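You operate a simulated robot arm through the tools that you are given. There is no shell and no other tool. Be economical: measure what you need, move in short steps, check, and stop when the job is done.

The job below is to be done with a simulated robot arm. You get a single attempt, and the scene is never put back.

## Task
The tank fills too low. Turn the blue dial up till the water meets the line.
Fine: lay the tank lid on the shut toilet lid first; flush once to try it, then set the tank lid back.

Only the result counts: the job must be done as asked and must still hold three seconds after the hand-in. Knocking over, shifting, dropping, spilling or breaking anything else fails it. Lids that push on must go on centred and level and be pressed home; caps that screw on are set level and turned clockwise until they are tight.

## Robot
A 6-joint arm with a two-finger parallel gripper, fixed in place. Base frame: the origin is at the foot of the arm, x ahead of it, y to its left, z up; the work surface is at about z = 432. Units: mm, degrees, N and s.
With the tool pointing down near the work surface it reaches from about 160 to 780 mm from the base axis. Its first joint turns from -166.0 to 166.0 degrees. Payload 3.91 kg.
The TCP is the grasp point between the finger pads, 30 mm short of the fingertips. In the tool frame z runs along the fingers and y along their closing line. Largest opening 110 mm; finger width 20, thickness 10; the body of the gripper, 48 by 112 mm, starts 55 mm behind the TCP.
Orientation is that of the tool frame in the base frame, as a unit quaternion [x, y, z, w]. With the fingers straight down and closing along the base's y, the tool's x points along the base's -x, its y along +y and its z along -z.

## Interface
- The arm moves only by the tool nudge_tool. Its argument "commands" is a list that holds one entry, the list of rows, each a list of 7 numbers: the finger opening in m, from 0 to 0.11, then the shift along the tool's x, y, z in m, then the turn, a rotation vector about the tool's x, y, z in degrees. In form: [[[jaw, dx, dy, dz, rx, ry, rz], ...]]. A call has 1 to 20 rows; each row is the pose to reach, as a shift and turn from the pose commanded when the call began, along the tool's axes at that moment. Rows are played at 5 a second. More than 50 mm and 8.6 degrees between two rows, or a gripper value outside its range, and nothing of the call is played. Where a pose cannot be reached the arm comes as near as it can. A force on the tool above 40 N (or 10 N above the force at the start of the call, whichever is more), or a blocked arm, ends the call early, and 0.2 s more pass. Each finger travels about 45 mm/s and halts on what it meets, pressing with about 23 N; the grip force reading is that of the motor and also rises with nothing between the fingers. The clock runs only during rows and for 0.2 s after the last one: add rows that repeat a pose to give the fingers time. The reply holds the time, the measured pose of the TCP, the force on the tool along the base axes, the opening and the grip force, in the units named above and with some noise, with the torque about the TCP (base axes, N m) and any sound that the robot's microphone picked up.
- Cameras (640 x 400 px; columns grow to the right, rows downward): "scene" is fixed at [220.9, -499.3, 1298.7]; the picture's right is [0.94, -0.33, 0.00], its down [-0.18, -0.51, -0.84] and it looks along [0.28, 0.80, -0.54] (base axes); focal length 272 px, centre (320, 200). "wrist" rides on the gripper at [77, 7, -114] in the tool frame; the picture's right is [-0.09, 1.00, 0.00], its down [-0.80, -0.07, -0.59] and it looks along [-0.59, -0.05, 0.80] (tool axes); focal length 270 px, centre (320, 200). There is no depth. A picture from a camera that has moved, and an enlarged one, comes with that camera's place and axes in the base frame and with its lens.
- camera(camera): a new picture of that camera. It takes no simulated time.
- lift_body(by): slides the trunk up (or, below 0, down) by that many mm; the arm rides with it, the base frame stays. It gives what a move gives, with no picture.
- inspect(camera, box): a new picture of the part [left, top, right, bottom] of that camera's present view, enlarged. It takes no simulated time.
- job_done(): hands the job in; it is judged then, once.

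Go step by step. Nothing tells you positions but the pictures and the camera data: compare them with the known pose of the tool, close in by small moves and look again before you grip or let go. The budget is 120 turns and 68 pictures, counting those below and the enlarged ones. Unless the task says otherwise, let go and move clear before handing in, and close with one line.

The tools are called as name(argument=value, ...) on one line, values as JSON. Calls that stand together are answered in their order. nudge_tool: Moves the arm, as the interface text tells. Its arguments: {"type":"object","properties":{"commands":{"type":"array","items":{"type":"array","items":{"type":"array","items":{"type":"number"}}}}},"required":["commands"]} The other tools are called the same way: lift_body (by) slides the trunk up or down; camera (camera) takes a picture; inspect (camera, box) takes an enlarged picture of a part of a camera's view; job_done () hands the job in.

At the start:

```text
t: 0.0
eef_pos: [401.1, 310.5, 1068.2]
tcp_rot: [0.0, 1.0, 0.001, 0.001]
ft_force: [0.7, 0.7, 0.5]
torque: [-0.01, -0.06, 0.02]
finger_gap: 110.2
gripper_force: 0.0
trunk travel left (down, up): [-400.0, 210.0]
```

scene: 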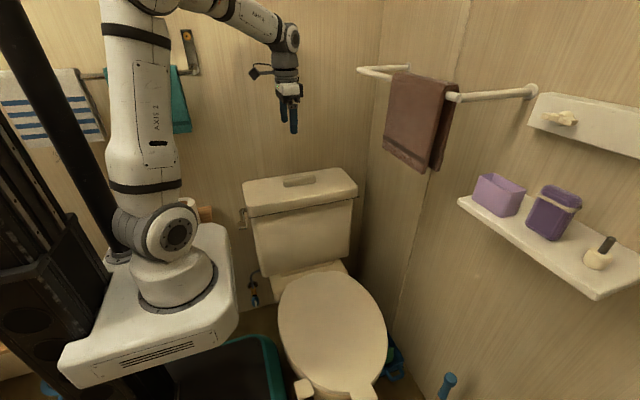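
wrist: 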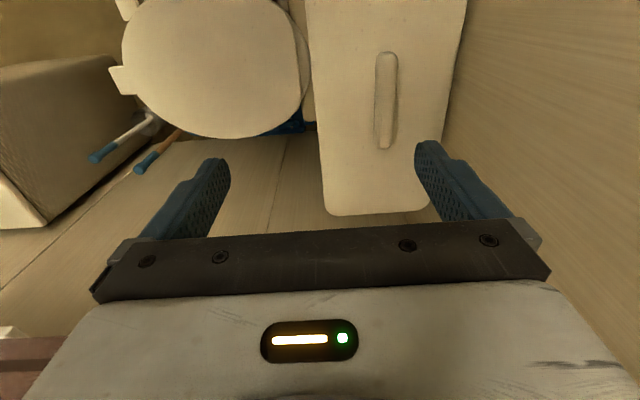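

I see the tank with its lid (a ridge handle along x, at about (446, 400, 800)) and the closed toilet lid in front. I'll look closer before moving.

inspect(camera="scene", box=[220, 150, 420, 275])

inspect(camera="scene", box=[220, 275, 420, 400])

```text
3.20 times, centred on (320, 212) of scene
camera zoom: at [220.9, -499.3, 1298.7], right [0.94, -0.33, 0.0], down [-0.18, -0.51, -0.84], along [0.28, 0.8, -0.54], focal length 871 px, centre (320, 160)
```

zoom: 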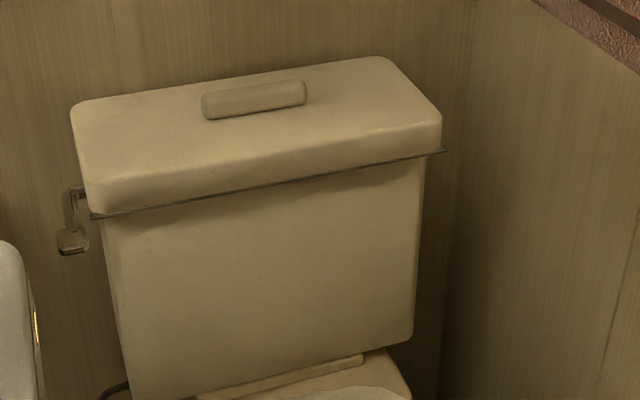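

```text
3.20 times, centred on (320, 338) of scene
camera zoom: at [220.9, -499.3, 1298.7], right [0.94, -0.33, 0.0], down [-0.18, -0.51, -0.84], along [0.28, 0.8, -0.54], focal length 871 px, centre (320, -240)
```

zoom: 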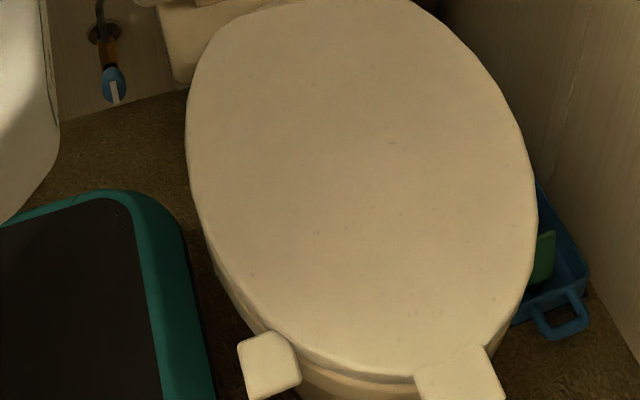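

The lid spans about x 247–647, y 295–480, with a flush lever on the tank's left side. I'll move over the lid's handle, staying high.

nudge_tool(commands=[[[0.11, -0.01, 0.02, 0.03, 0, 0, 0], [0.11, -0.02, 0.04, 0.06, 0, 0, 0], [0.11, -0.03, 0.06, 0.09, 0, 0, 0], [0.11, -0.045, 0.08, 0.12, 0, 0, 0], [0.11, -0.045, 0.085, 0.14, 0, 0, 0], [0.11, -0.045, 0.085, 0.14, 0, 0, 0]]])

camera(camera="wrist")

inspect(camera="scene", box=[220, 75, 420, 200])

```text
t: 1.4
eef_pos: [447.0, 393.2, 931.1]
tcp_rot: [0.0, 1.0, 0.0, 0.0]
ft_force: [-0.8, 0.3, 0.2]
torque: [-0.01, 0.02, 0.01]
finger_gap: 110.1
gripper_force: 0.1
trunk travel left (down, up): [-400.0, 210.0]
```

```text
63 pictures are left
camera wrist: at [369.7, 399.8, 1044.9], right [0.09, 1.0, 0.0], down [0.8, -0.07, 0.59], along [0.59, -0.05, -0.8], focal length 270 px, centre (320, 200)
```

wrist: 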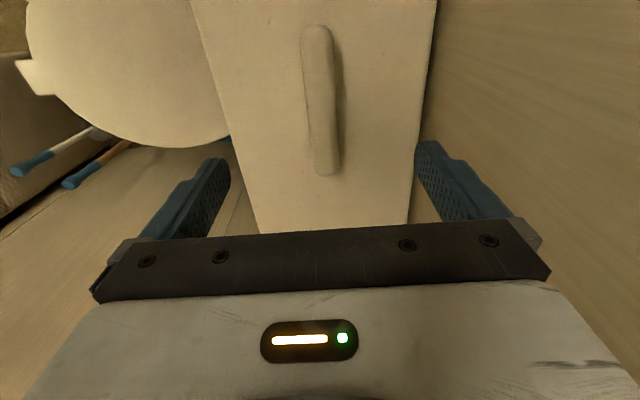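

```text
3.20 times, centred on (320, 138) of scene
camera zoom: at [220.9, -499.3, 1298.7], right [0.94, -0.33, 0.0], down [-0.18, -0.51, -0.84], along [0.28, 0.8, -0.54], focal length 871 px, centre (320, 400)
```

zoom: 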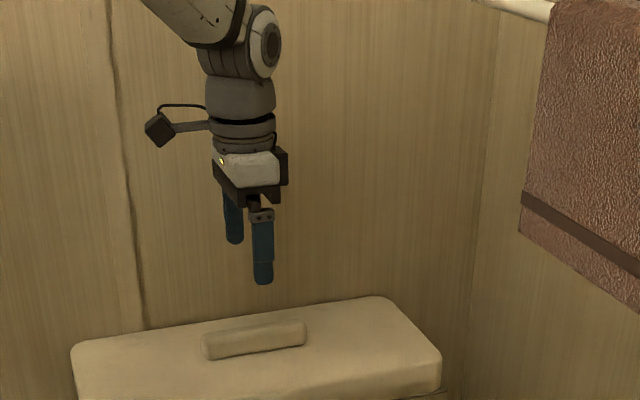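

Handle centre is about (450, 396), running along x, top at about z 808. I'll line up and descend partway.

nudge_tool(commands=[[[0.08, -0.003, 0.003, 0.03, 0, 0, 0], [0.08, -0.003, 0.003, 0.06, 0, 0, 0], [0.08, -0.003, 0.003, 0.08, 0, 0, 0], [0.08, -0.003, 0.003, 0.09, 0, 0, 0], [0.08, -0.003, 0.003, 0.09, 0, 0, 0]]])

camera(camera="wrist")

inspect(camera="scene", box=[250, 125, 350, 188])

```text
t: 2.6
eef_pos: [450.0, 396.5, 837.6]
tcp_rot: [0.0, 1.0, 0.0, 0.001]
ft_force: [-0.6, -0.2, 0.3]
torque: [0.02, -0.02, 0.0]
finger_gap: 80.0
gripper_force: 0.1
trunk travel left (down, up): [-400.0, 210.0]
```

```text
61 pictures are left
camera wrist: at [372.9, 402.9, 951.4], right [0.09, 1.0, 0.0], down [0.8, -0.07, 0.59], along [0.59, -0.05, -0.8], focal length 270 px, centre (320, 200)
```

wrist: 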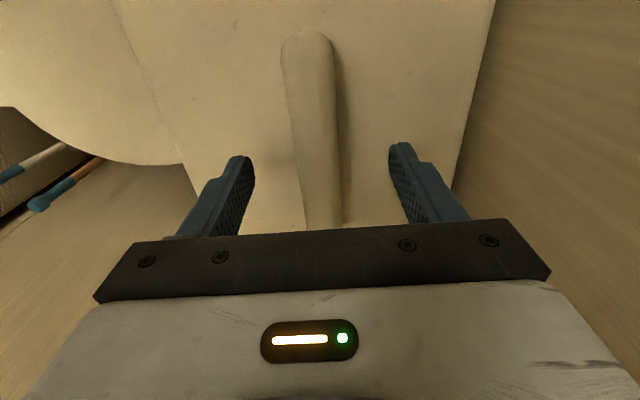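

```text
6.35 times, centred on (300, 156) of scene
camera zoom: at [220.9, -499.3, 1298.7], right [0.94, -0.33, 0.0], down [-0.18, -0.51, -0.84], along [0.28, 0.8, -0.54], focal length 1728 px, centre (447, 476)
```

zoom: 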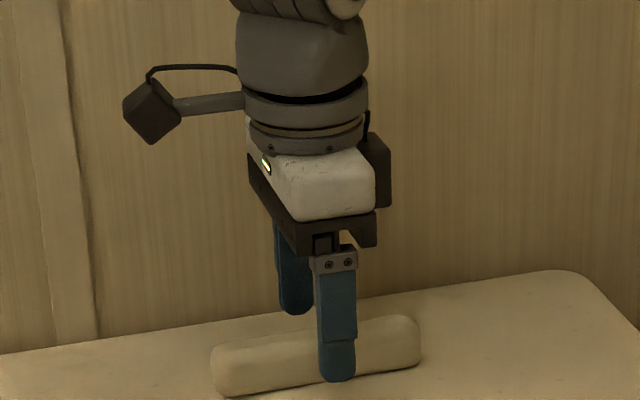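

Well centred over the handle. Descending in small steps to about z 817, then I'll close.

nudge_tool(commands=[[[0.08, 0, 0, 0.006, 0, 0, 0], [0.08, 0, 0, 0.012, 0, 0, 0], [0.08, 0, 0, 0.016, 0, 0, 0], [0.08, 0, 0, 0.019, 0, 0, 0], [0.08, 0, 0, 0.019, 0, 0, 0]]])

inspect(camera="scene", box=[250, 135, 350, 198])

```text
t: 3.8
eef_pos: [450.5, 397.4, 818.6]
tcp_rot: [0.001, 1.0, 0.0, 0.0]
ft_force: [0.1, -0.6, 0.3]
torque: [0.01, 0.0, -0.02]
finger_gap: 79.8
gripper_force: 0.1
trunk travel left (down, up): [-400.0, 210.0]
```

```text
6.35 times, centred on (300, 166) of scene
camera zoom: at [220.9, -499.3, 1298.7], right [0.94, -0.33, 0.0], down [-0.18, -0.51, -0.84], along [0.28, 0.8, -0.54], focal length 1728 px, centre (447, 413)
```

zoom: 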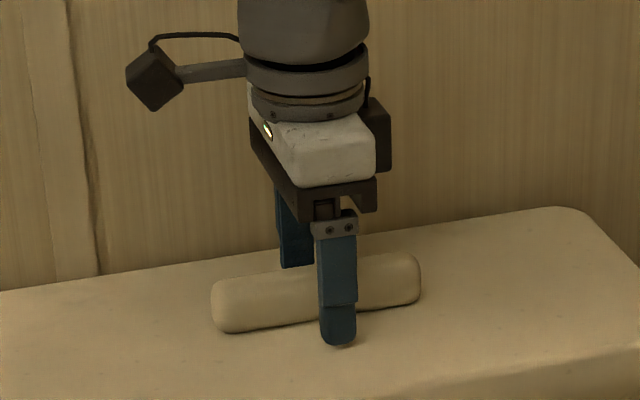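

Nearly at the lid surface. I'll probe downward by a few mm for deeper grip.

nudge_tool(commands=[[[0.08, 0, 0, 0.002, 0, 0, 0], [0.08, 0, 0, 0.004, 0, 0, 0], [0.08, 0, 0, 0.004, 0, 0, 0]]])

```text
t: 4.6
eef_pos: [449.1, 398.0, 816.2]
tcp_rot: [-0.001, 1.0, -0.001, 0.0]
ft_force: [1.2, -0.6, 1.1]
torque: [0.01, 0.01, 0.03]
finger_gap: 79.8
gripper_force: 0.1
trunk travel left (down, up): [-400.0, 210.0]
```

No firm contact yet, deep enough. Closing on the handle.

nudge_tool(commands=[[[0.06, 0, 0, 0, 0, 0, 0], [0.04, 0, 0, 0, 0, 0, 0], [0.02, 0, 0, 0, 0, 0, 0], [0.0, 0, 0, 0, 0, 0, 0], [0.0, 0, 0, 0, 0, 0, 0], [0.0, 0, 0, 0, 0, 0, 0], [0.0, 0, 0, 0, 0, 0, 0], [0.0, 0, 0, 0, 0, 0, 0]]])

inspect(camera="scene", box=[230, 135, 370, 222])

```text
t: 6.4
eef_pos: [450.9, 395.6, 815.6]
tcp_rot: [0.0, 1.0, 0.0, 0.0]
ft_force: [0.3, -4.5, 0.3]
torque: [-0.1, 0.17, 0.05]
finger_gap: 26.2
gripper_force: 23.0
trunk travel left (down, up): [-400.0, 210.0]
```

```text
4.57 times, centred on (300, 178) of scene
camera zoom: at [220.9, -499.3, 1298.7], right [0.94, -0.33, 0.0], down [-0.18, -0.51, -0.84], along [0.28, 0.8, -0.54], focal length 1244 px, centre (411, 298)
```

zoom: 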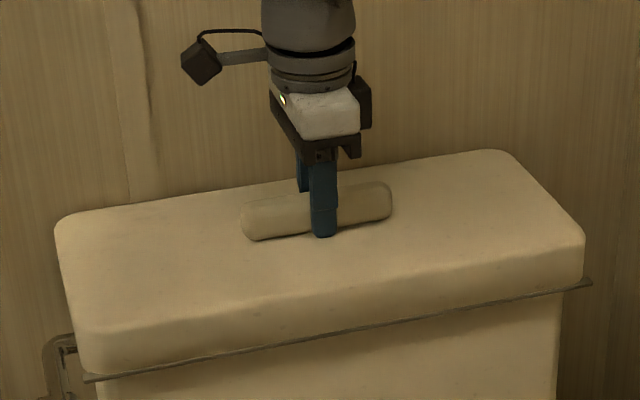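

Gripped at 26 mm. Lifting gently to see the load.

nudge_tool(commands=[[[0.0, 0, 0, -0.003, 0, 0, 0], [0.0, 0, 0, -0.006, 0, 0, 0], [0.0, 0, 0, -0.01, 0, 0, 0], [0.0, 0, 0, -0.014, 0, 0, 0], [0.0, 0, 0, -0.014, 0, 0, 0]]])

inspect(camera="scene", box=[230, 135, 370, 222])

```text
t: 7.6
eef_pos: [450.6, 396.9, 831.0]
tcp_rot: [-0.001, 1.0, 0.0, 0.0]
ft_force: [-0.1, 0.0, -4.6]
torque: [0.0, -0.02, -0.04]
finger_gap: 25.9
gripper_force: 23.1
trunk travel left (down, up): [-400.0, 210.0]
```

```text
4.57 times, centred on (300, 178) of scene
camera zoom: at [220.9, -499.3, 1298.7], right [0.94, -0.33, 0.0], down [-0.18, -0.51, -0.84], along [0.28, 0.8, -0.54], focal length 1244 px, centre (411, 298)
```

zoom: 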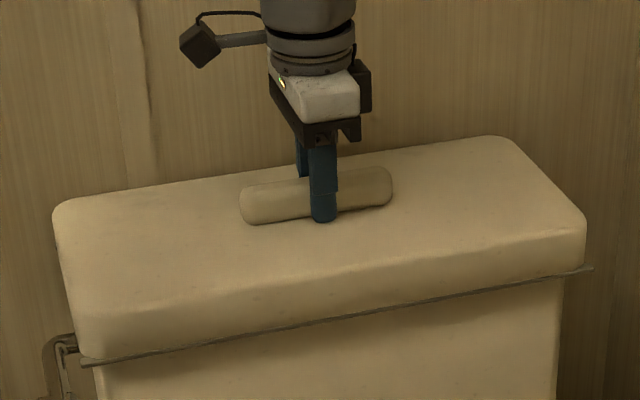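

The lid is light (≈0.47 kg), level and balanced. I'll raise it clear, then carry it towards -y over the toilet lid.

nudge_tool(commands=[[[0.0, 0, 0, -0.02, 0, 0, 0], [0.0, 0, 0, -0.04, 0, 0, 0], [0.0, 0, 0, -0.06, 0, 0, 0], [0.0, 0, 0, -0.07, 0, 0, 0], [0.0, 0, -0.02, -0.07, 0, 0, 0], [0.0, 0, -0.05, -0.07, 0, 0, 0], [0.0, 0, -0.08, -0.07, 0, 0, 0], [0.0, 0, -0.11, -0.07, 0, 0, 0], [0.0, 0, -0.13, -0.07, 0, 0, 0], [0.0, 0, -0.14, -0.07, 0, 0, 0], [0.0, 0, -0.14, -0.07, 0, 0, 0]]])

camera(camera="scene")

```text
t: 10.0
eef_pos: [449.5, 258.0, 900.0]
tcp_rot: [0.0, 1.0, 0.0, 0.001]
ft_force: [0.2, -0.2, -5.0]
torque: [0.0, 0.03, -0.03]
finger_gap: 25.9
gripper_force: 23.1
trunk travel left (down, up): [-400.0, 210.0]
```

```text
56 pictures are left
```

scene: 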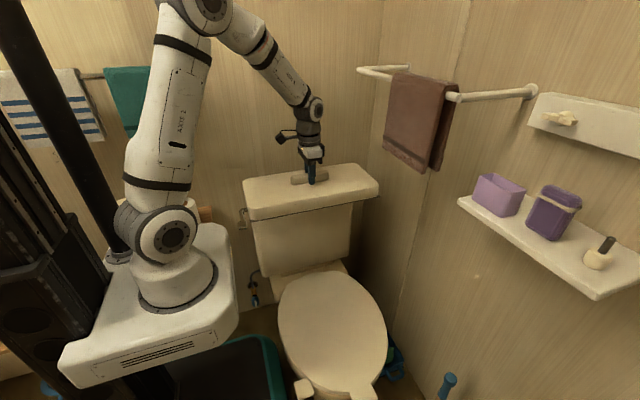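

Carrying well. Continuing to y ≈ 12 over the toilet lid.

nudge_tool(commands=[[[0.0, 0, -0.015, 0, 0, 0, 0], [0.0, 0, -0.04, 0, 0, 0, 0], [0.0, 0, -0.07, 0.0, 0, 0, 0], [0.0, 0, -0.1, 0.0, 0, 0, 0], [0.0, 0, -0.13, 0.0, 0, 0, 0], [0.0, 0, -0.16, 0.0, 0, 0, 0], [0.0, 0, -0.19, 0.0, 0, 0, 0], [0.0, 0, -0.22, 0.0, 0, 0, 0], [0.0, 0, -0.24, 0.02, 0, 0, 0], [0.0, 0, -0.246, 0.04, 0, 0, 0], [0.0, 0, -0.246, 0.07, 0, 0, 0], [0.0, 0, -0.246, 0.09, 0, 0, 0], [0.0, 0, -0.246, 0.1, 0, 0, 0], [0.0, 0, -0.246, 0.1, 0, 0, 0]]])

camera(camera="scene")

camera(camera="wrist")

```text
t: 13.0
eef_pos: [451.6, 10.6, 798.6]
tcp_rot: [0.0, 1.0, 0.0, -0.001]
ft_force: [0.1, 0.9, -5.1]
torque: [0.0, 0.0, 0.0]
finger_gap: 25.9
gripper_force: 23.0
trunk travel left (down, up): [-400.0, 210.0]
```

```text
55 pictures are left
```

scene: 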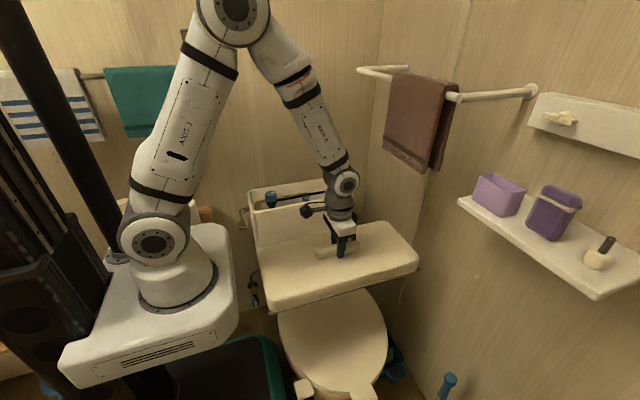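

```text
54 pictures are left
camera wrist: at [373.6, 18.2, 913.2], right [0.09, 1.0, 0.0], down [0.8, -0.07, 0.59], along [0.59, -0.05, -0.8], focal length 270 px, centre (320, 200)
```

wrist: 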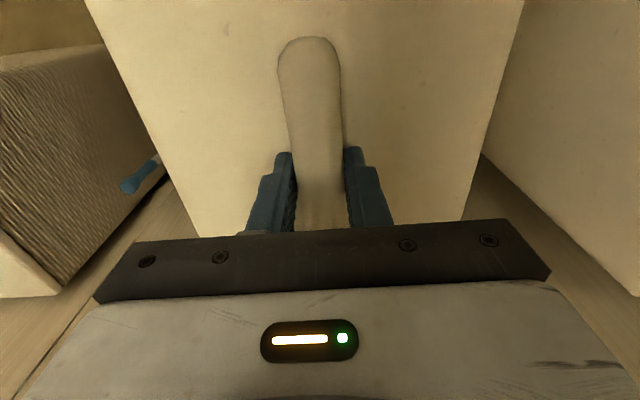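

The tank is open and the lid hangs over the toilet lid. Lowering to about z 565.

nudge_tool(commands=[[[0.0, 0.005, 0, 0.02, 0, 0, 0], [0.0, 0.01, 0, 0.05, 0, 0, 0], [0.0, 0.01, 0, 0.08, 0, 0, 0], [0.0, 0.01, 0, 0.11, 0, 0, 0], [0.0, 0.01, 0, 0.14, 0, 0, 0], [0.0, 0.01, 0, 0.17, 0, 0, 0], [0.0, 0.01, 0, 0.2, 0, 0, 0], [0.0, 0.01, 0, 0.22, 0, 0, 0], [0.0, 0.01, 0, 0.235, 0, 0, 0], [0.0, 0.01, 0, 0.235, 0, 0, 0]]])

camera(camera="scene")

```text
t: 15.2
eef_pos: [441.8, 12.1, 564.8]
tcp_rot: [-0.001, 1.0, 0.0, 0.0]
ft_force: [-0.7, 0.3, -5.6]
torque: [0.0, -0.02, 0.03]
finger_gap: 25.9
gripper_force: 23.2
trunk travel left (down, up): [-400.0, 210.0]
```

```text
53 pictures are left
```

scene: 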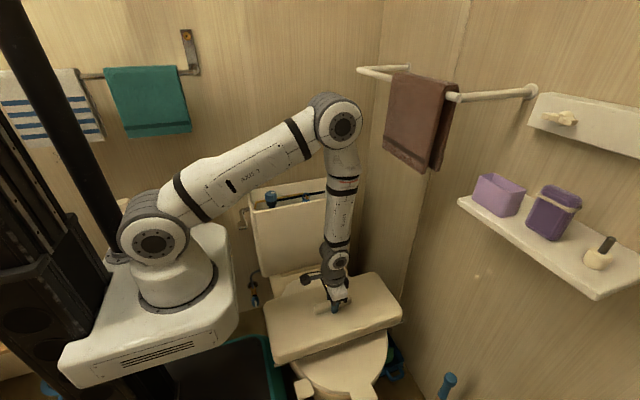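

Still level with clear space. Continuing down slowly to feel for contact.

nudge_tool(commands=[[[0.0, 0, 0, 0.01, 0, 0, 0], [0.0, 0, 0, 0.02, 0, 0, 0], [0.0, 0, 0, 0.03, 0, 0, 0], [0.0, 0, 0, 0.035, 0, 0, 0], [0.0, 0, 0, 0.04, 0, 0, 0], [0.0, 0, 0, 0.04, 0, 0, 0]]])

inspect(camera="scene", box=[240, 250, 440, 375])

```text
t: 16.6
eef_pos: [441.2, 10.3, 523.7]
tcp_rot: [-0.001, 1.0, 0.001, 0.0]
ft_force: [0.4, -0.3, -4.7]
torque: [-0.03, 0.01, 0.0]
finger_gap: 26.1
gripper_force: 22.6
trunk travel left (down, up): [-400.0, 210.0]
```

```text
3.20 times, centred on (340, 312) of scene
camera zoom: at [220.9, -499.3, 1298.7], right [0.94, -0.33, 0.0], down [-0.18, -0.51, -0.84], along [0.28, 0.8, -0.54], focal length 871 px, centre (256, -160)
```

zoom: 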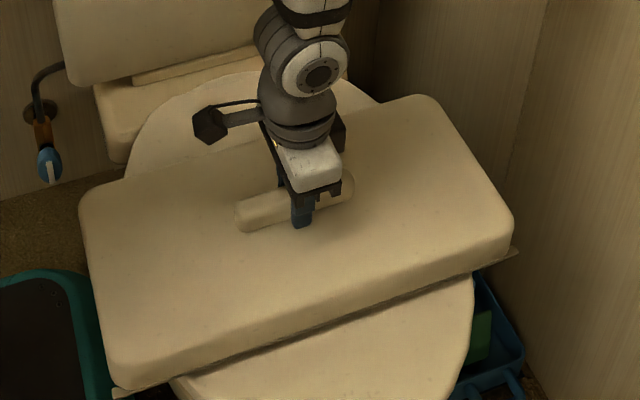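

Close above the seat lid. Feeling down in small steps.

nudge_tool(commands=[[[0.0, 0, 0, 0.003, 0, 0, 0], [0.0, 0, 0, 0.006, 0, 0, 0], [0.0, 0, 0, 0.009, 0, 0, 0], [0.0, 0, 0, 0.009, 0, 0, 0]]])

```text
t: 17.6
eef_pos: [440.8, 10.4, 515.7]
tcp_rot: [0.0, 1.0, 0.0, 0.0]
ft_force: [-0.2, 0.0, -4.3]
torque: [0.0, -0.01, 0.01]
finger_gap: 26.1
gripper_force: 23.1
trunk travel left (down, up): [-400.0, 210.0]
```

No contact yet; continuing.

nudge_tool(commands=[[[0.0, 0, 0, 0.003, 0, 0, 0], [0.0, 0, 0, 0.006, 0, 0, 0], [0.0, 0, 0, 0.006, 0, 0, 0]]])

```text
t: 18.4
eef_pos: [439.5, 10.8, 511.1]
tcp_rot: [0.0, 1.0, 0.0, 0.001]
ft_force: [-0.4, -5.1, 19.0]
torque: [-0.01, 0.7, 0.02]
finger_gap: 26.1
gripper_force: 23.5
trunk travel left (down, up): [-400.0, 210.0]
```

Contact with the seat lid. Easing back a hair, then releasing.

nudge_tool(commands=[[[0.0, 0, 0, -0.001, 0, 0, 0], [0.0, 0, 0, -0.001, 0, 0, 0]]])

inspect(camera="scene", box=[240, 250, 440, 375])

```text
t: 19.0
eef_pos: [440.0, 11.1, 510.9]
tcp_rot: [-0.001, 1.0, 0.001, 0.0]
ft_force: [-3.5, 4.1, 9.0]
torque: [0.1, -0.71, -0.19]
finger_gap: 25.6
gripper_force: 22.8
trunk travel left (down, up): [-400.0, 210.0]
```

```text
3.20 times, centred on (340, 312) of scene
camera zoom: at [220.9, -499.3, 1298.7], right [0.94, -0.33, 0.0], down [-0.18, -0.51, -0.84], along [0.28, 0.8, -0.54], focal length 871 px, centre (256, -160)
```

zoom: 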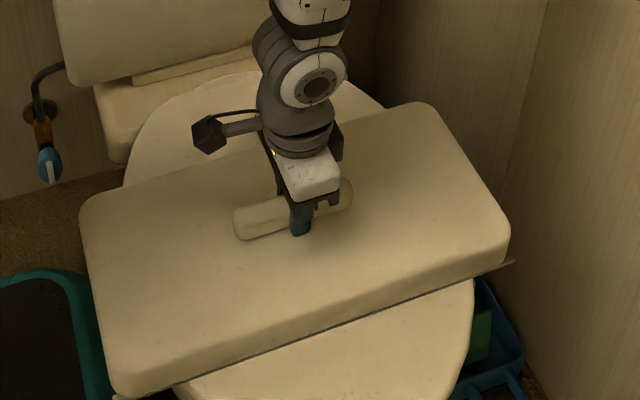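

Lid is resting on the seat lid. Opening the fingers.

nudge_tool(commands=[[[0.03, 0, 0, 0, 0, 0, 0], [0.045, 0, 0, 0, 0, 0, 0], [0.06, 0, 0, 0, 0, 0, 0], [0.06, 0, 0, 0, 0, 0, 0], [0.06, 0, 0, -0.01, 0, 0, 0], [0.06, 0, 0, -0.03, 0, 0, 0], [0.06, 0, 0, -0.06, 0, 0, 0], [0.06, 0, 0, -0.09, 0, 0, 0], [0.06, 0, 0, -0.12, 0, 0, 0], [0.06, 0, 0, -0.15, 0, 0, 0], [0.06, 0, 0, -0.19, 0, 0, 0], [0.06, 0, 0, -0.23, 0, 0, 0], [0.06, 0, 0, -0.27, 0, 0, 0], [0.06, 0, 0, -0.31, 0, 0, 0], [0.06, 0, 0, -0.35, 0, 0, 0], [0.06, 0, 0, -0.39, 0, 0, 0], [0.06, 0, 0, -0.43, 0, 0, 0], [0.06, 0, 0, -0.46, 0, 0, 0], [0.06, 0, 0, -0.46, 0, 0, 0]]])

camera(camera="scene")

inspect(camera="scene", box=[235, 160, 365, 241])

```text
t: 23.0
eef_pos: [440.0, 12.4, 973.8]
tcp_rot: [-0.001, 1.0, 0.0, 0.0]
ft_force: [-0.5, -0.1, 0.6]
torque: [-0.03, -0.01, -0.02]
finger_gap: 60.3
gripper_force: 0.0
trunk travel left (down, up): [-400.0, 210.0]
```

```text
50 pictures are left
```

scene: 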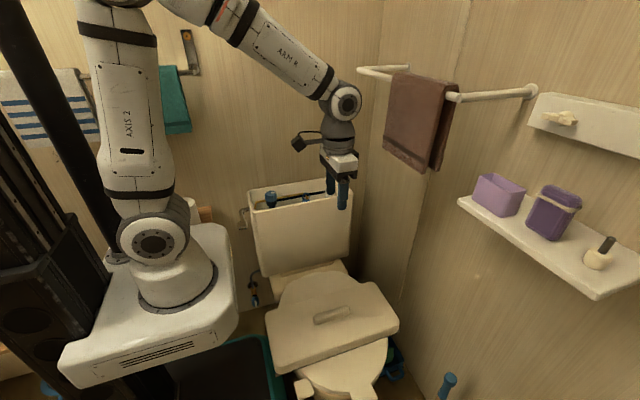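

```text
4.92 times, centred on (300, 200) of scene
camera zoom: at [220.9, -499.3, 1298.7], right [0.94, -0.33, 0.0], down [-0.18, -0.51, -0.84], along [0.28, 0.8, -0.54], focal length 1340 px, centre (418, 198)
```

zoom: 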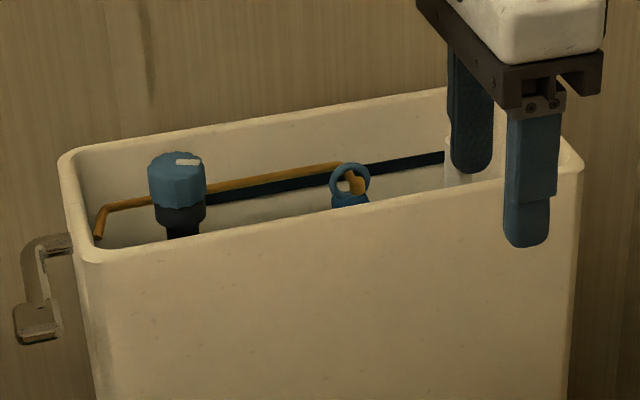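

Tank lid rests safely on the seat lid. Inside the tank I see the blue dial at about (337, 390, 755), a float rod and a ringed flapper. I'll move above for a look in with the wrist camera.

nudge_tool(commands=[[[0.06, 0.01, 0.03, 0, 0, 0, 0], [0.06, 0.02, 0.07, 0, 0, 0, 0], [0.06, 0.03, 0.11, 0, 0, 0, 0], [0.06, 0.04, 0.15, 0, 0, 0, 0], [0.06, 0.05, 0.19, 0, 0, 0, 0], [0.06, 0.06, 0.23, 0, 0, 0, 0], [0.06, 0.07, 0.27, 0, 0, 0, 0], [0.06, 0.08, 0.31, 0, 0, 0, 0], [0.06, 0.09, 0.35, 0, 0, 0, 0], [0.06, 0.09, 0.378, 0, 0, 0, 0], [0.06, 0.09, 0.378, 0, 0, 0, 0]]])

camera(camera="wrist")

```text
t: 25.4
eef_pos: [347.4, 389.2, 971.1]
tcp_rot: [-0.001, 1.0, 0.001, 0.0]
ft_force: [-0.1, 0.0, -0.9]
torque: [-0.03, 0.02, 0.02]
finger_gap: 59.9
gripper_force: 0.0
trunk travel left (down, up): [-400.0, 210.0]
```

```text
48 pictures are left
camera wrist: at [271.5, 395.5, 1085.3], right [0.09, 1.0, 0.0], down [0.8, -0.07, 0.59], along [0.59, -0.05, -0.8], focal length 270 px, centre (320, 200)
```

wrist: 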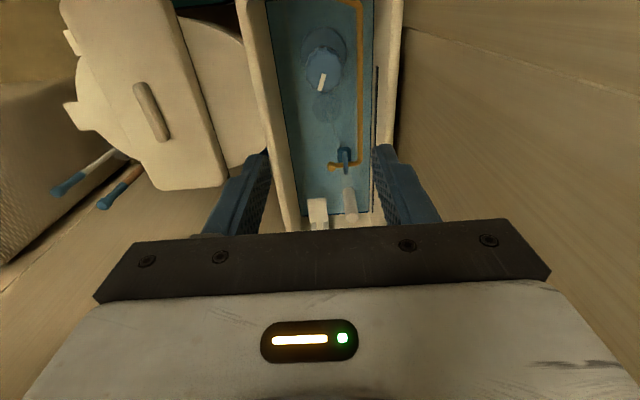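

inspect(camera="wrist", box=[240, 0, 420, 112])

inspect(camera="wrist", box=[240, 112, 420, 224])

```text
3.56 times, centred on (330, 56) of wrist
camera zoom: at [271.5, 395.5, 1085.3], right [0.09, 1.0, 0.0], down [0.8, -0.07, 0.59], along [0.59, -0.05, -0.8], focal length 961 px, centre (284, 712)
```

zoom: 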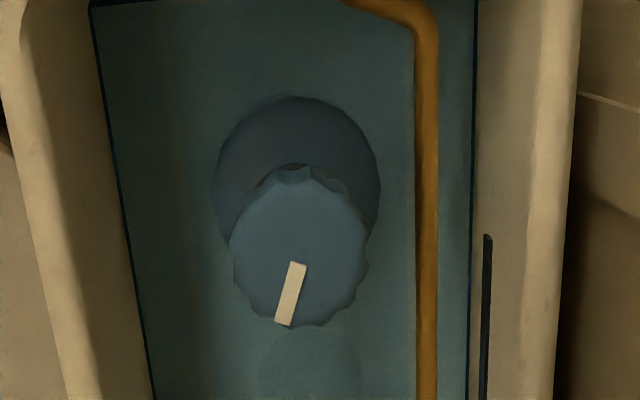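

```text
3.56 times, centred on (330, 168) of wrist
camera zoom: at [271.5, 395.5, 1085.3], right [0.09, 1.0, 0.0], down [0.8, -0.07, 0.59], along [0.59, -0.05, -0.8], focal length 961 px, centre (284, 314)
```

zoom: 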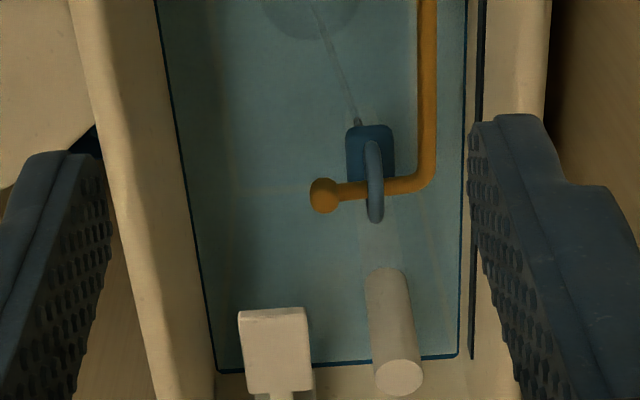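

The dial (≈43 mm, centre ≈ (334, 395), z 742–766) has a white pointer; the black fill line is on the back wall. I'll come close over the dial for a detailed look.

nudge_tool(commands=[[[0.07, 0.005, 0.002, 0.03, 0, 0, 0], [0.07, 0.01, 0.005, 0.06, 0, 0, 0], [0.07, 0.014, 0.005, 0.09, 0, 0, 0], [0.07, 0.014, 0.005, 0.12, 0, 0, 0], [0.07, 0.014, 0.005, 0.15, 0, 0, 0], [0.07, 0.014, 0.005, 0.16, 0, 0, 0], [0.07, 0.014, 0.005, 0.16, 0, 0, 0]]])

camera(camera="wrist")

inspect(camera="scene", box=[225, 150, 325, 213])

```text
t: 27.0
eef_pos: [335.0, 394.8, 809.6]
tcp_rot: [0.0, 1.0, 0.001, 0.0]
ft_force: [0.6, 0.4, 0.1]
torque: [-0.02, -0.02, 0.03]
finger_gap: 70.0
gripper_force: 0.0
trunk travel left (down, up): [-400.0, 210.0]
```

```text
45 pictures are left
camera wrist: at [258.6, 400.9, 924.0], right [0.09, 1.0, 0.0], down [0.8, -0.07, 0.59], along [0.59, -0.05, -0.8], focal length 270 px, centre (320, 200)
```

wrist: 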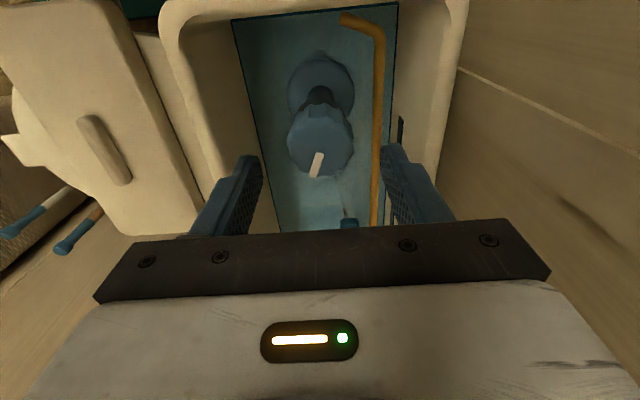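

```text
6.35 times, centred on (275, 182) of scene
camera zoom: at [220.9, -499.3, 1298.7], right [0.94, -0.33, 0.0], down [-0.18, -0.51, -0.84], along [0.28, 0.8, -0.54], focal length 1728 px, centre (606, 318)
```

zoom: 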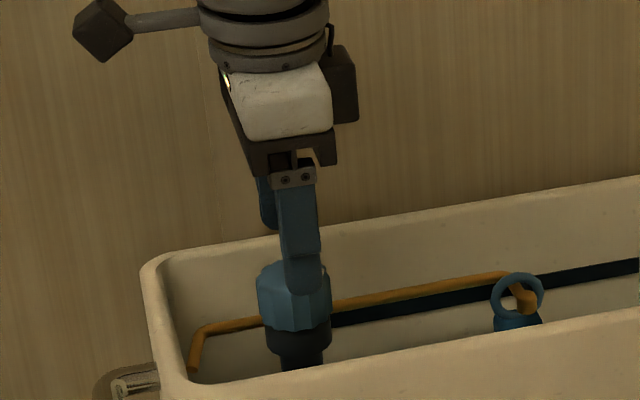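

Dial centre confirmed at about (332, 395). Descending around it with a 60 mm opening.

nudge_tool(commands=[[[0.06, 0.003, 0.0005, 0.0, 0, 0, 0], [0.06, 0.003, 0.0005, 0.01, 0, 0, 0], [0.06, 0.003, 0.0005, 0.02, 0, 0, 0], [0.06, 0.003, 0.0005, 0.028, 0, 0, 0], [0.06, 0.003, 0.0005, 0.034, 0, 0, 0], [0.06, 0.003, 0.0005, 0.034, 0, 0, 0]]])

inspect(camera="wrist", box=[220, 50, 460, 200])

inspect(camera="scene", box=[225, 150, 325, 213])

```text
t: 28.4
eef_pos: [332.5, 396.0, 777.0]
tcp_rot: [0.0, 1.0, 0.0, 0.0]
ft_force: [0.7, 0.0, 0.4]
torque: [0.03, -0.04, -0.02]
finger_gap: 59.9
gripper_force: 0.1
trunk travel left (down, up): [-400.0, 210.0]
```

```text
2.67 times, centred on (340, 125) of wrist
camera zoom: at [255.7, 401.5, 890.7], right [0.09, 1.0, 0.0], down [0.8, -0.07, 0.59], along [0.59, -0.05, -0.8], focal length 721 px, centre (267, 400)
```

zoom: 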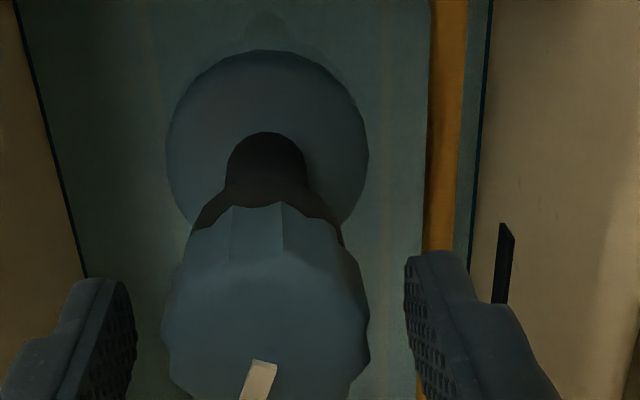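

```text
6.35 times, centred on (275, 182) of scene
camera zoom: at [220.9, -499.3, 1298.7], right [0.94, -0.33, 0.0], down [-0.18, -0.51, -0.84], along [0.28, 0.8, -0.54], focal length 1728 px, centre (606, 318)
```

zoom: 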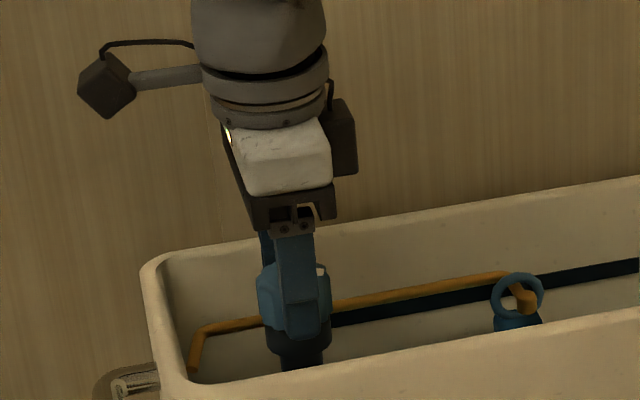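

Fingers straddle the dial. Closing, then trying a modest clockwise turn (seen from above).

nudge_tool(commands=[[[0.05, 0, 0, 0, 0, 0, 0], [0.03, 0, 0, 0, 0, 0, 0], [0.02, 0, 0, 0, 0, 0, 0], [0.02, 0, 0, 0, 0, 0, 0], [0.02, 0, 0, 0, 0, 0, 0], [0.02, 0, 0, 0, 0, 0, 5], [0.02, 0, 0, 0, 0, 0, 10], [0.02, 0, 0, 0, 0, 0, 15], [0.02, 0, 0, 0, 0, 0, 20], [0.02, 0, 0, 0, 0, 0, 25], [0.02, 0, 0, 0, 0, 0, 30], [0.02, 0, 0, 0, 0, 0, 30]]])

inspect(camera="wrist", box=[220, 50, 460, 200])

```text
t: 31.0
eef_pos: [332.7, 395.1, 776.3]
tcp_rot: [0.259, 0.966, 0.001, 0.0]
ft_force: [-6.8, 10.9, 8.2]
torque: [0.47, 0.72, 0.04]
finger_gap: 41.2
gripper_force: 45.1
trunk travel left (down, up): [-400.0, 210.0]
```

```text
2.67 times, centred on (340, 125) of wrist
camera zoom: at [269.4, 439.7, 890.6], right [0.57, 0.82, 0.0], down [0.66, -0.46, 0.59], along [0.49, -0.34, -0.8], focal length 721 px, centre (267, 400)
```

zoom: 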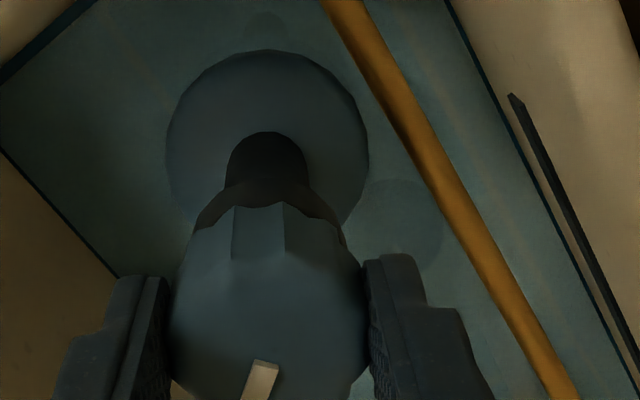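

The dial turned with the gripper. I'll wait a little and compare the water edge with the line.

nudge_tool(commands=[[[0.02, 0, 0, 0, 0, 0, 0], [0.02, 0, 0, 0, 0, 0, 0], [0.02, 0, 0, 0, 0, 0, 0], [0.02, 0, 0, 0, 0, 0, 0], [0.02, 0, 0, 0, 0, 0, 0], [0.02, 0, 0, 0, 0, 0, 0], [0.02, 0, 0, 0, 0, 0, 0], [0.02, 0, 0, 0, 0, 0, 0], [0.02, 0, 0, 0, 0, 0, 0], [0.02, 0, 0, 0, 0, 0, 0], [0.02, 0, 0, 0, 0, 0, 0], [0.02, 0, 0, 0, 0, 0, 0], [0.02, 0, 0, 0, 0, 0, 0], [0.02, 0, 0, 0, 0, 0, 0], [0.02, 0, 0, 0, 0, 0, 0]]])

inspect(camera="wrist", box=[220, 50, 460, 200])

```text
t: 34.2
eef_pos: [333.1, 396.4, 776.1]
tcp_rot: [0.259, 0.966, 0.0, 0.001]
ft_force: [-2.3, 21.1, 19.8]
torque: [0.7, -0.05, 0.0]
finger_gap: 40.8
gripper_force: 45.2
trunk travel left (down, up): [-400.0, 210.0]
```

```text
2.67 times, centred on (340, 125) of wrist
camera zoom: at [269.4, 439.7, 890.5], right [0.57, 0.82, 0.0], down [0.66, -0.46, 0.6], along [0.49, -0.34, -0.8], focal length 721 px, centre (267, 400)
```

zoom: 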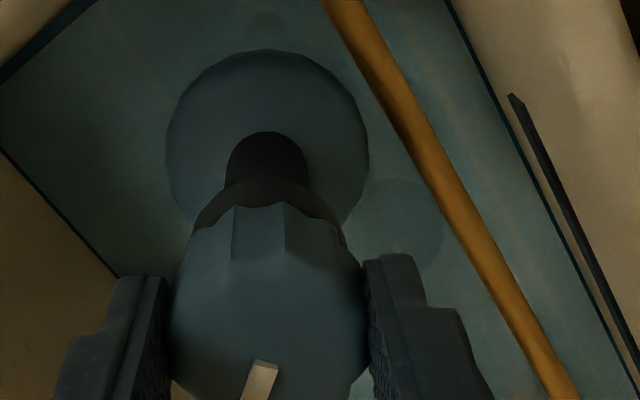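

No rise in the water yet, and side force is building up in the grip. I'll release, rotate back free of the dial, and look.

nudge_tool(commands=[[[0.05, 0, 0, 0, 0, 0, 0], [0.06, 0, 0, 0, 0, 0, 0], [0.06, 0, 0, -0.02, 0, 0, 0], [0.06, 0, 0, -0.04, 0, 0, 0], [0.06, 0, 0, -0.06, 0, 0, -8], [0.06, 0, 0, -0.08, 0, 0, -16], [0.06, 0, 0, -0.08, 0, 0, -24], [0.06, 0, 0, -0.08, 0, 0, -30], [0.06, 0, 0, -0.08, 0, 0, -30]]])

camera(camera="wrist")

inspect(camera="scene", box=[225, 150, 325, 213])

```text
t: 36.2
eef_pos: [332.5, 395.5, 855.9]
tcp_rot: [-0.001, 1.0, -0.001, 0.0]
ft_force: [-0.4, -0.5, 0.1]
torque: [0.02, 0.0, -0.01]
finger_gap: 59.9
gripper_force: 0.1
trunk travel left (down, up): [-400.0, 210.0]
```

```text
39 pictures are left
camera wrist: at [256.3, 401.2, 970.5], right [0.09, 1.0, 0.0], down [0.8, -0.07, 0.59], along [0.59, -0.05, -0.8], focal length 270 px, centre (320, 200)
```

wrist: 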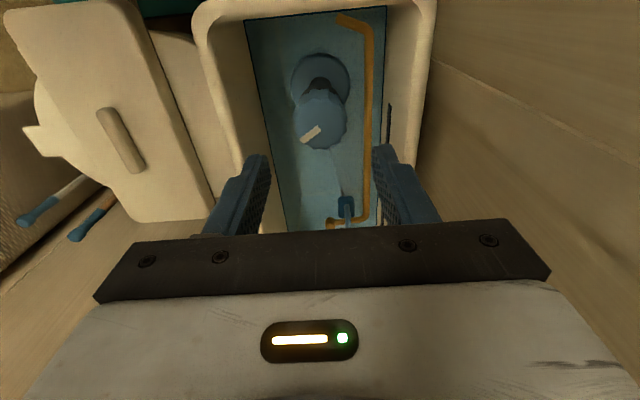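

```text
6.35 times, centred on (275, 182) of scene
camera zoom: at [220.9, -499.3, 1298.7], right [0.94, -0.33, 0.0], down [-0.18, -0.51, -0.84], along [0.28, 0.8, -0.54], focal length 1728 px, centre (606, 318)
```

zoom: 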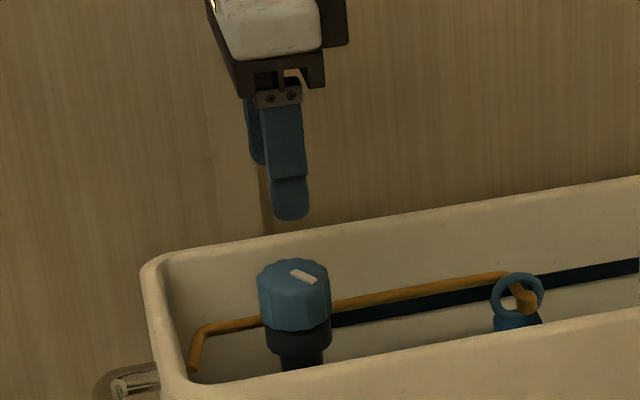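

The pointer turned 30° clockwise with no rise and no filling sound. I'll regrip, slightly better centred, and turn counter-clockwise (60°) to compare.

nudge_tool(commands=[[[0.06, 0.001, 0.001, 0.03, 0, 0, 0], [0.06, 0.001, 0.001, 0.06, 0, 0, 0], [0.06, 0.001, 0.001, 0.07, 0, 0, 0], [0.06, 0.001, 0.001, 0.08, 0, 0, 0], [0.045, 0.001, 0.001, 0.08, 0, 0, 0], [0.036, 0.001, 0.001, 0.08, 0, 0, 0], [0.036, 0.001, 0.001, 0.08, 0, 0, 0], [0.036, 0.001, 0.001, 0.08, 0, 0, -7], [0.036, 0.001, 0.001, 0.08, 0, 0, -14], [0.036, 0.001, 0.001, 0.08, 0, 0, -21], [0.036, 0.001, 0.001, 0.08, 0, 0, -28], [0.036, 0.001, 0.001, 0.08, 0, 0, -35], [0.036, 0.001, 0.001, 0.08, 0, 0, -42], [0.036, 0.001, 0.001, 0.08, 0, 0, -49], [0.036, 0.001, 0.001, 0.08, 0, 0, -56], [0.036, 0.001, 0.001, 0.08, 0, 0, -60], [0.036, 0.001, 0.001, 0.08, 0, 0, -60]]])

camera(camera="wrist")

```text
t: 39.6
eef_pos: [332.0, 393.2, 777.3]
tcp_rot: [-0.487, 0.873, -0.001, -0.002]
ft_force: [8.4, -8.6, 0.5]
torque: [-0.57, -0.72, -0.02]
finger_gap: 41.0
gripper_force: 45.6
trunk travel left (down, up): [-400.0, 210.0]
stopped in row 16: the force on the tool passed its limit at 41 N (the readings are from after the stop); the commanded pose is now the measured one
```

```text
37 pictures are left
camera wrist: at [287.0, 330.7, 890.7], right [-0.8, 0.6, 0.0], down [0.48, 0.65, 0.59], along [0.35, 0.47, -0.81], focal length 270 px, centre (320, 200)
```

wrist: 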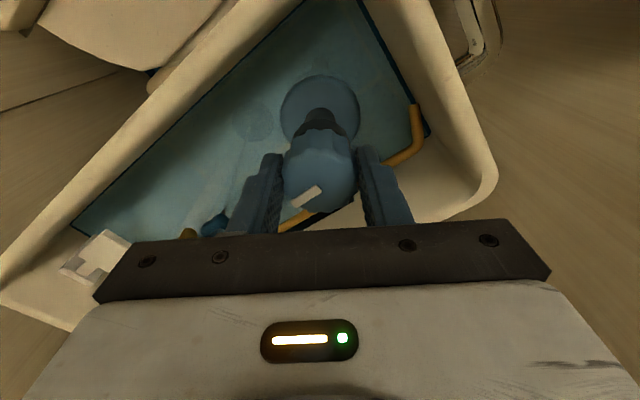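

The turn completed nearly (58°) but side force shows the dial centre is slightly further in +x. I'll release, lift, return to zero rotation recentred, and check the water.

nudge_tool(commands=[[[0.05, 0, 0, 0, 0, 0, 0], [0.06, 0, 0, 0, 0, 0, 0], [0.06, -0.0033, -0.0015, -0.02, 0, 0, 0], [0.06, -0.0033, -0.0015, -0.04, 0, 0, 0], [0.06, -0.0033, -0.0015, -0.06, 0, 0, 8], [0.06, -0.0033, -0.0015, -0.08, 0, 0, 16], [0.06, -0.0033, -0.0015, -0.08, 0, 0, 24], [0.06, -0.0033, -0.0015, -0.08, 0, 0, 32], [0.06, -0.0033, -0.0015, -0.08, 0, 0, 40], [0.06, -0.0033, -0.0015, -0.08, 0, 0, 48], [0.06, -0.0033, -0.0015, -0.08, 0, 0, 55], [0.06, -0.0033, -0.0015, -0.08, 0, 0, 58.3], [0.06, -0.0033, -0.0015, -0.08, 0, 0, 58.3]]])

camera(camera="wrist")

```text
t: 42.4
eef_pos: [335.6, 396.4, 856.6]
tcp_rot: [0.001, 1.0, -0.001, -0.001]
ft_force: [0.4, 0.3, 0.0]
torque: [-0.01, 0.02, 0.01]
finger_gap: 59.9
gripper_force: 0.0
trunk travel left (down, up): [-400.0, 210.0]
```

```text
36 pictures are left
camera wrist: at [258.2, 403.0, 970.7], right [0.09, 1.0, 0.0], down [0.8, -0.07, 0.59], along [0.59, -0.06, -0.81], focal length 270 px, centre (320, 200)
```

wrist: 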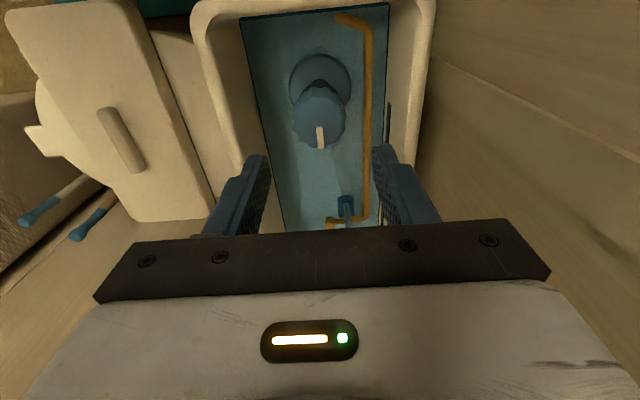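

The pointer is back a bit past its start. The water outline seems marginally wider; zooming on the line.

inspect(camera="wrist", box=[330, 0, 450, 150])

inspect(camera="scene", box=[245, 170, 345, 233])

```text
2.67 times, centred on (390, 75) of wrist
camera zoom: at [258.2, 403.0, 970.7], right [0.09, 1.0, 0.0], down [0.8, -0.07, 0.59], along [0.59, -0.06, -0.81], focal length 721 px, centre (133, 533)
```

zoom: 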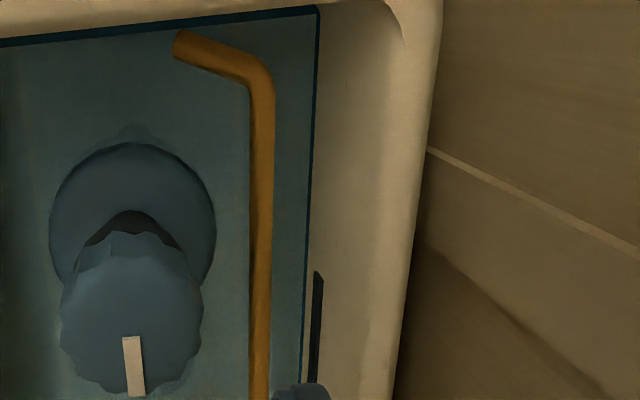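

```text
6.35 times, centred on (295, 202) of scene
camera zoom: at [220.9, -499.3, 1298.7], right [0.94, -0.33, 0.0], down [-0.18, -0.51, -0.84], along [0.28, 0.8, -0.54], focal length 1728 px, centre (479, 190)
```

zoom: 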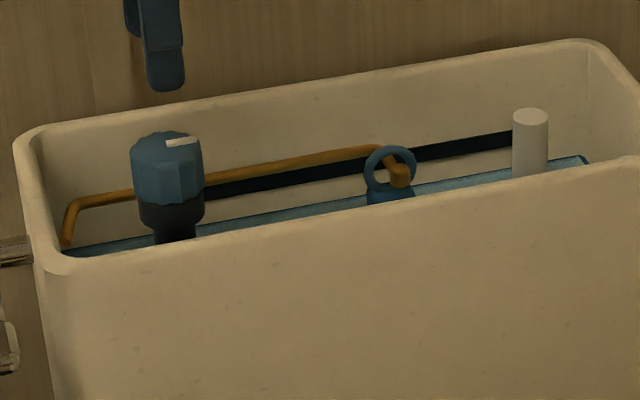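

Counter-clockwise raises the water — it is now visible, roughly 20 mm below the black line. Regripping, pre-turned +20°, for another 60° counter-clockwise.

nudge_tool(commands=[[[0.06, 0, 0, 0.03, 0, 0, 8], [0.06, 0, 0, 0.06, 0, 0, 15], [0.06, 0, 0, 0.07, 0, 0, 20], [0.06, 0, 0, 0.08, 0, 0, 20], [0.045, 0, 0, 0.08, 0, 0, 20], [0.036, 0, 0, 0.08, 0, 0, 20], [0.036, 0, 0, 0.08, 0, 0, 20], [0.036, 0, 0, 0.08, 0, 0, 14], [0.036, 0, 0, 0.08, 0, 0, 7], [0.036, 0, 0, 0.08, 0, 0, 0], [0.036, 0, 0, 0.08, 0, 0, -7], [0.036, 0, 0, 0.08, 0, 0, -14], [0.036, 0, 0, 0.08, 0, 0, -21], [0.036, 0, 0, 0.08, 0, 0, -28], [0.036, 0, 0, 0.08, 0, 0, -34], [0.036, 0, 0, 0.08, 0, 0, -40], [0.036, 0, 0, 0.08, 0, 0, -40]]])

inspect(camera="scene", box=[245, 170, 345, 233])

```text
t: 46.0
eef_pos: [333.7, 393.9, 774.6]
tcp_rot: [-0.342, 0.94, -0.002, -0.004]
ft_force: [-14.5, -13.0, -16.1]
torque: [-0.36, 0.42, -0.03]
finger_gap: 41.1
gripper_force: 44.5
trunk travel left (down, up): [-400.0, 210.0]
```

```text
6.35 times, centred on (295, 202) of scene
camera zoom: at [220.9, -499.3, 1298.7], right [0.94, -0.33, 0.0], down [-0.18, -0.51, -0.84], along [0.28, 0.8, -0.54], focal length 1728 px, centre (479, 190)
```

zoom: 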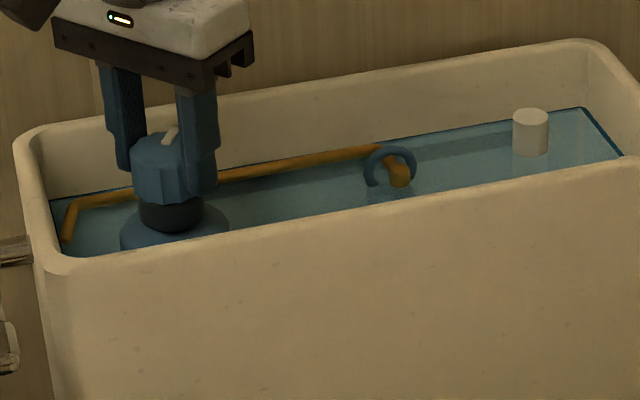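

The water has now risen past the line (water only rises live). I'll turn back clockwise about 32° so the set point is just under the line, then release, lift and look.

nudge_tool(commands=[[[0.036, 0, 0, 0, 0, 0, 7], [0.036, 0, 0, 0, 0, 0, 14], [0.036, 0, 0, 0, 0, 0, 21], [0.036, 0, 0, 0, 0, 0, 27], [0.036, 0, 0, 0, 0, 0, 32], [0.036, 0, 0, 0, 0, 0, 32], [0.05, 0, 0, 0, 0, 0, 32], [0.06, 0, 0, 0, 0, 0, 32], [0.06, 0, 0, -0.02, 0, 0, 32], [0.06, 0, 0, -0.05, 0, 0, 36], [0.06, 0, 0, -0.08, 0, 0, 40], [0.06, 0, 0, -0.08, 0, 0, 40]]])

inspect(camera="scene", box=[245, 170, 345, 233])

camera(camera="wrist")

```text
t: 48.6
eef_pos: [335.4, 396.3, 858.5]
tcp_rot: [0.0, 1.0, -0.002, -0.002]
ft_force: [0.2, -0.1, 0.4]
torque: [0.01, -0.03, 0.02]
finger_gap: 59.9
gripper_force: 0.1
trunk travel left (down, up): [-400.0, 210.0]
```

```text
6.35 times, centred on (295, 202) of scene
camera zoom: at [220.9, -499.3, 1298.7], right [0.94, -0.33, 0.0], down [-0.18, -0.51, -0.84], along [0.28, 0.8, -0.54], focal length 1728 px, centre (479, 190)
```

zoom: 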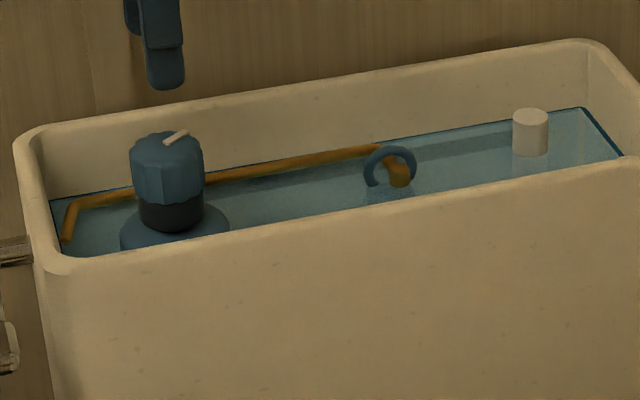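

```text
31 pictures are left
camera wrist: at [258.2, 402.1, 972.2], right [0.09, 1.0, 0.0], down [0.8, -0.07, 0.59], along [0.59, -0.06, -0.81], focal length 270 px, centre (320, 200)
```

wrist: 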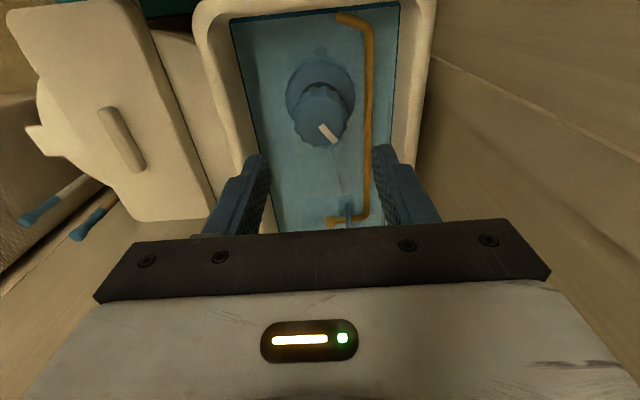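

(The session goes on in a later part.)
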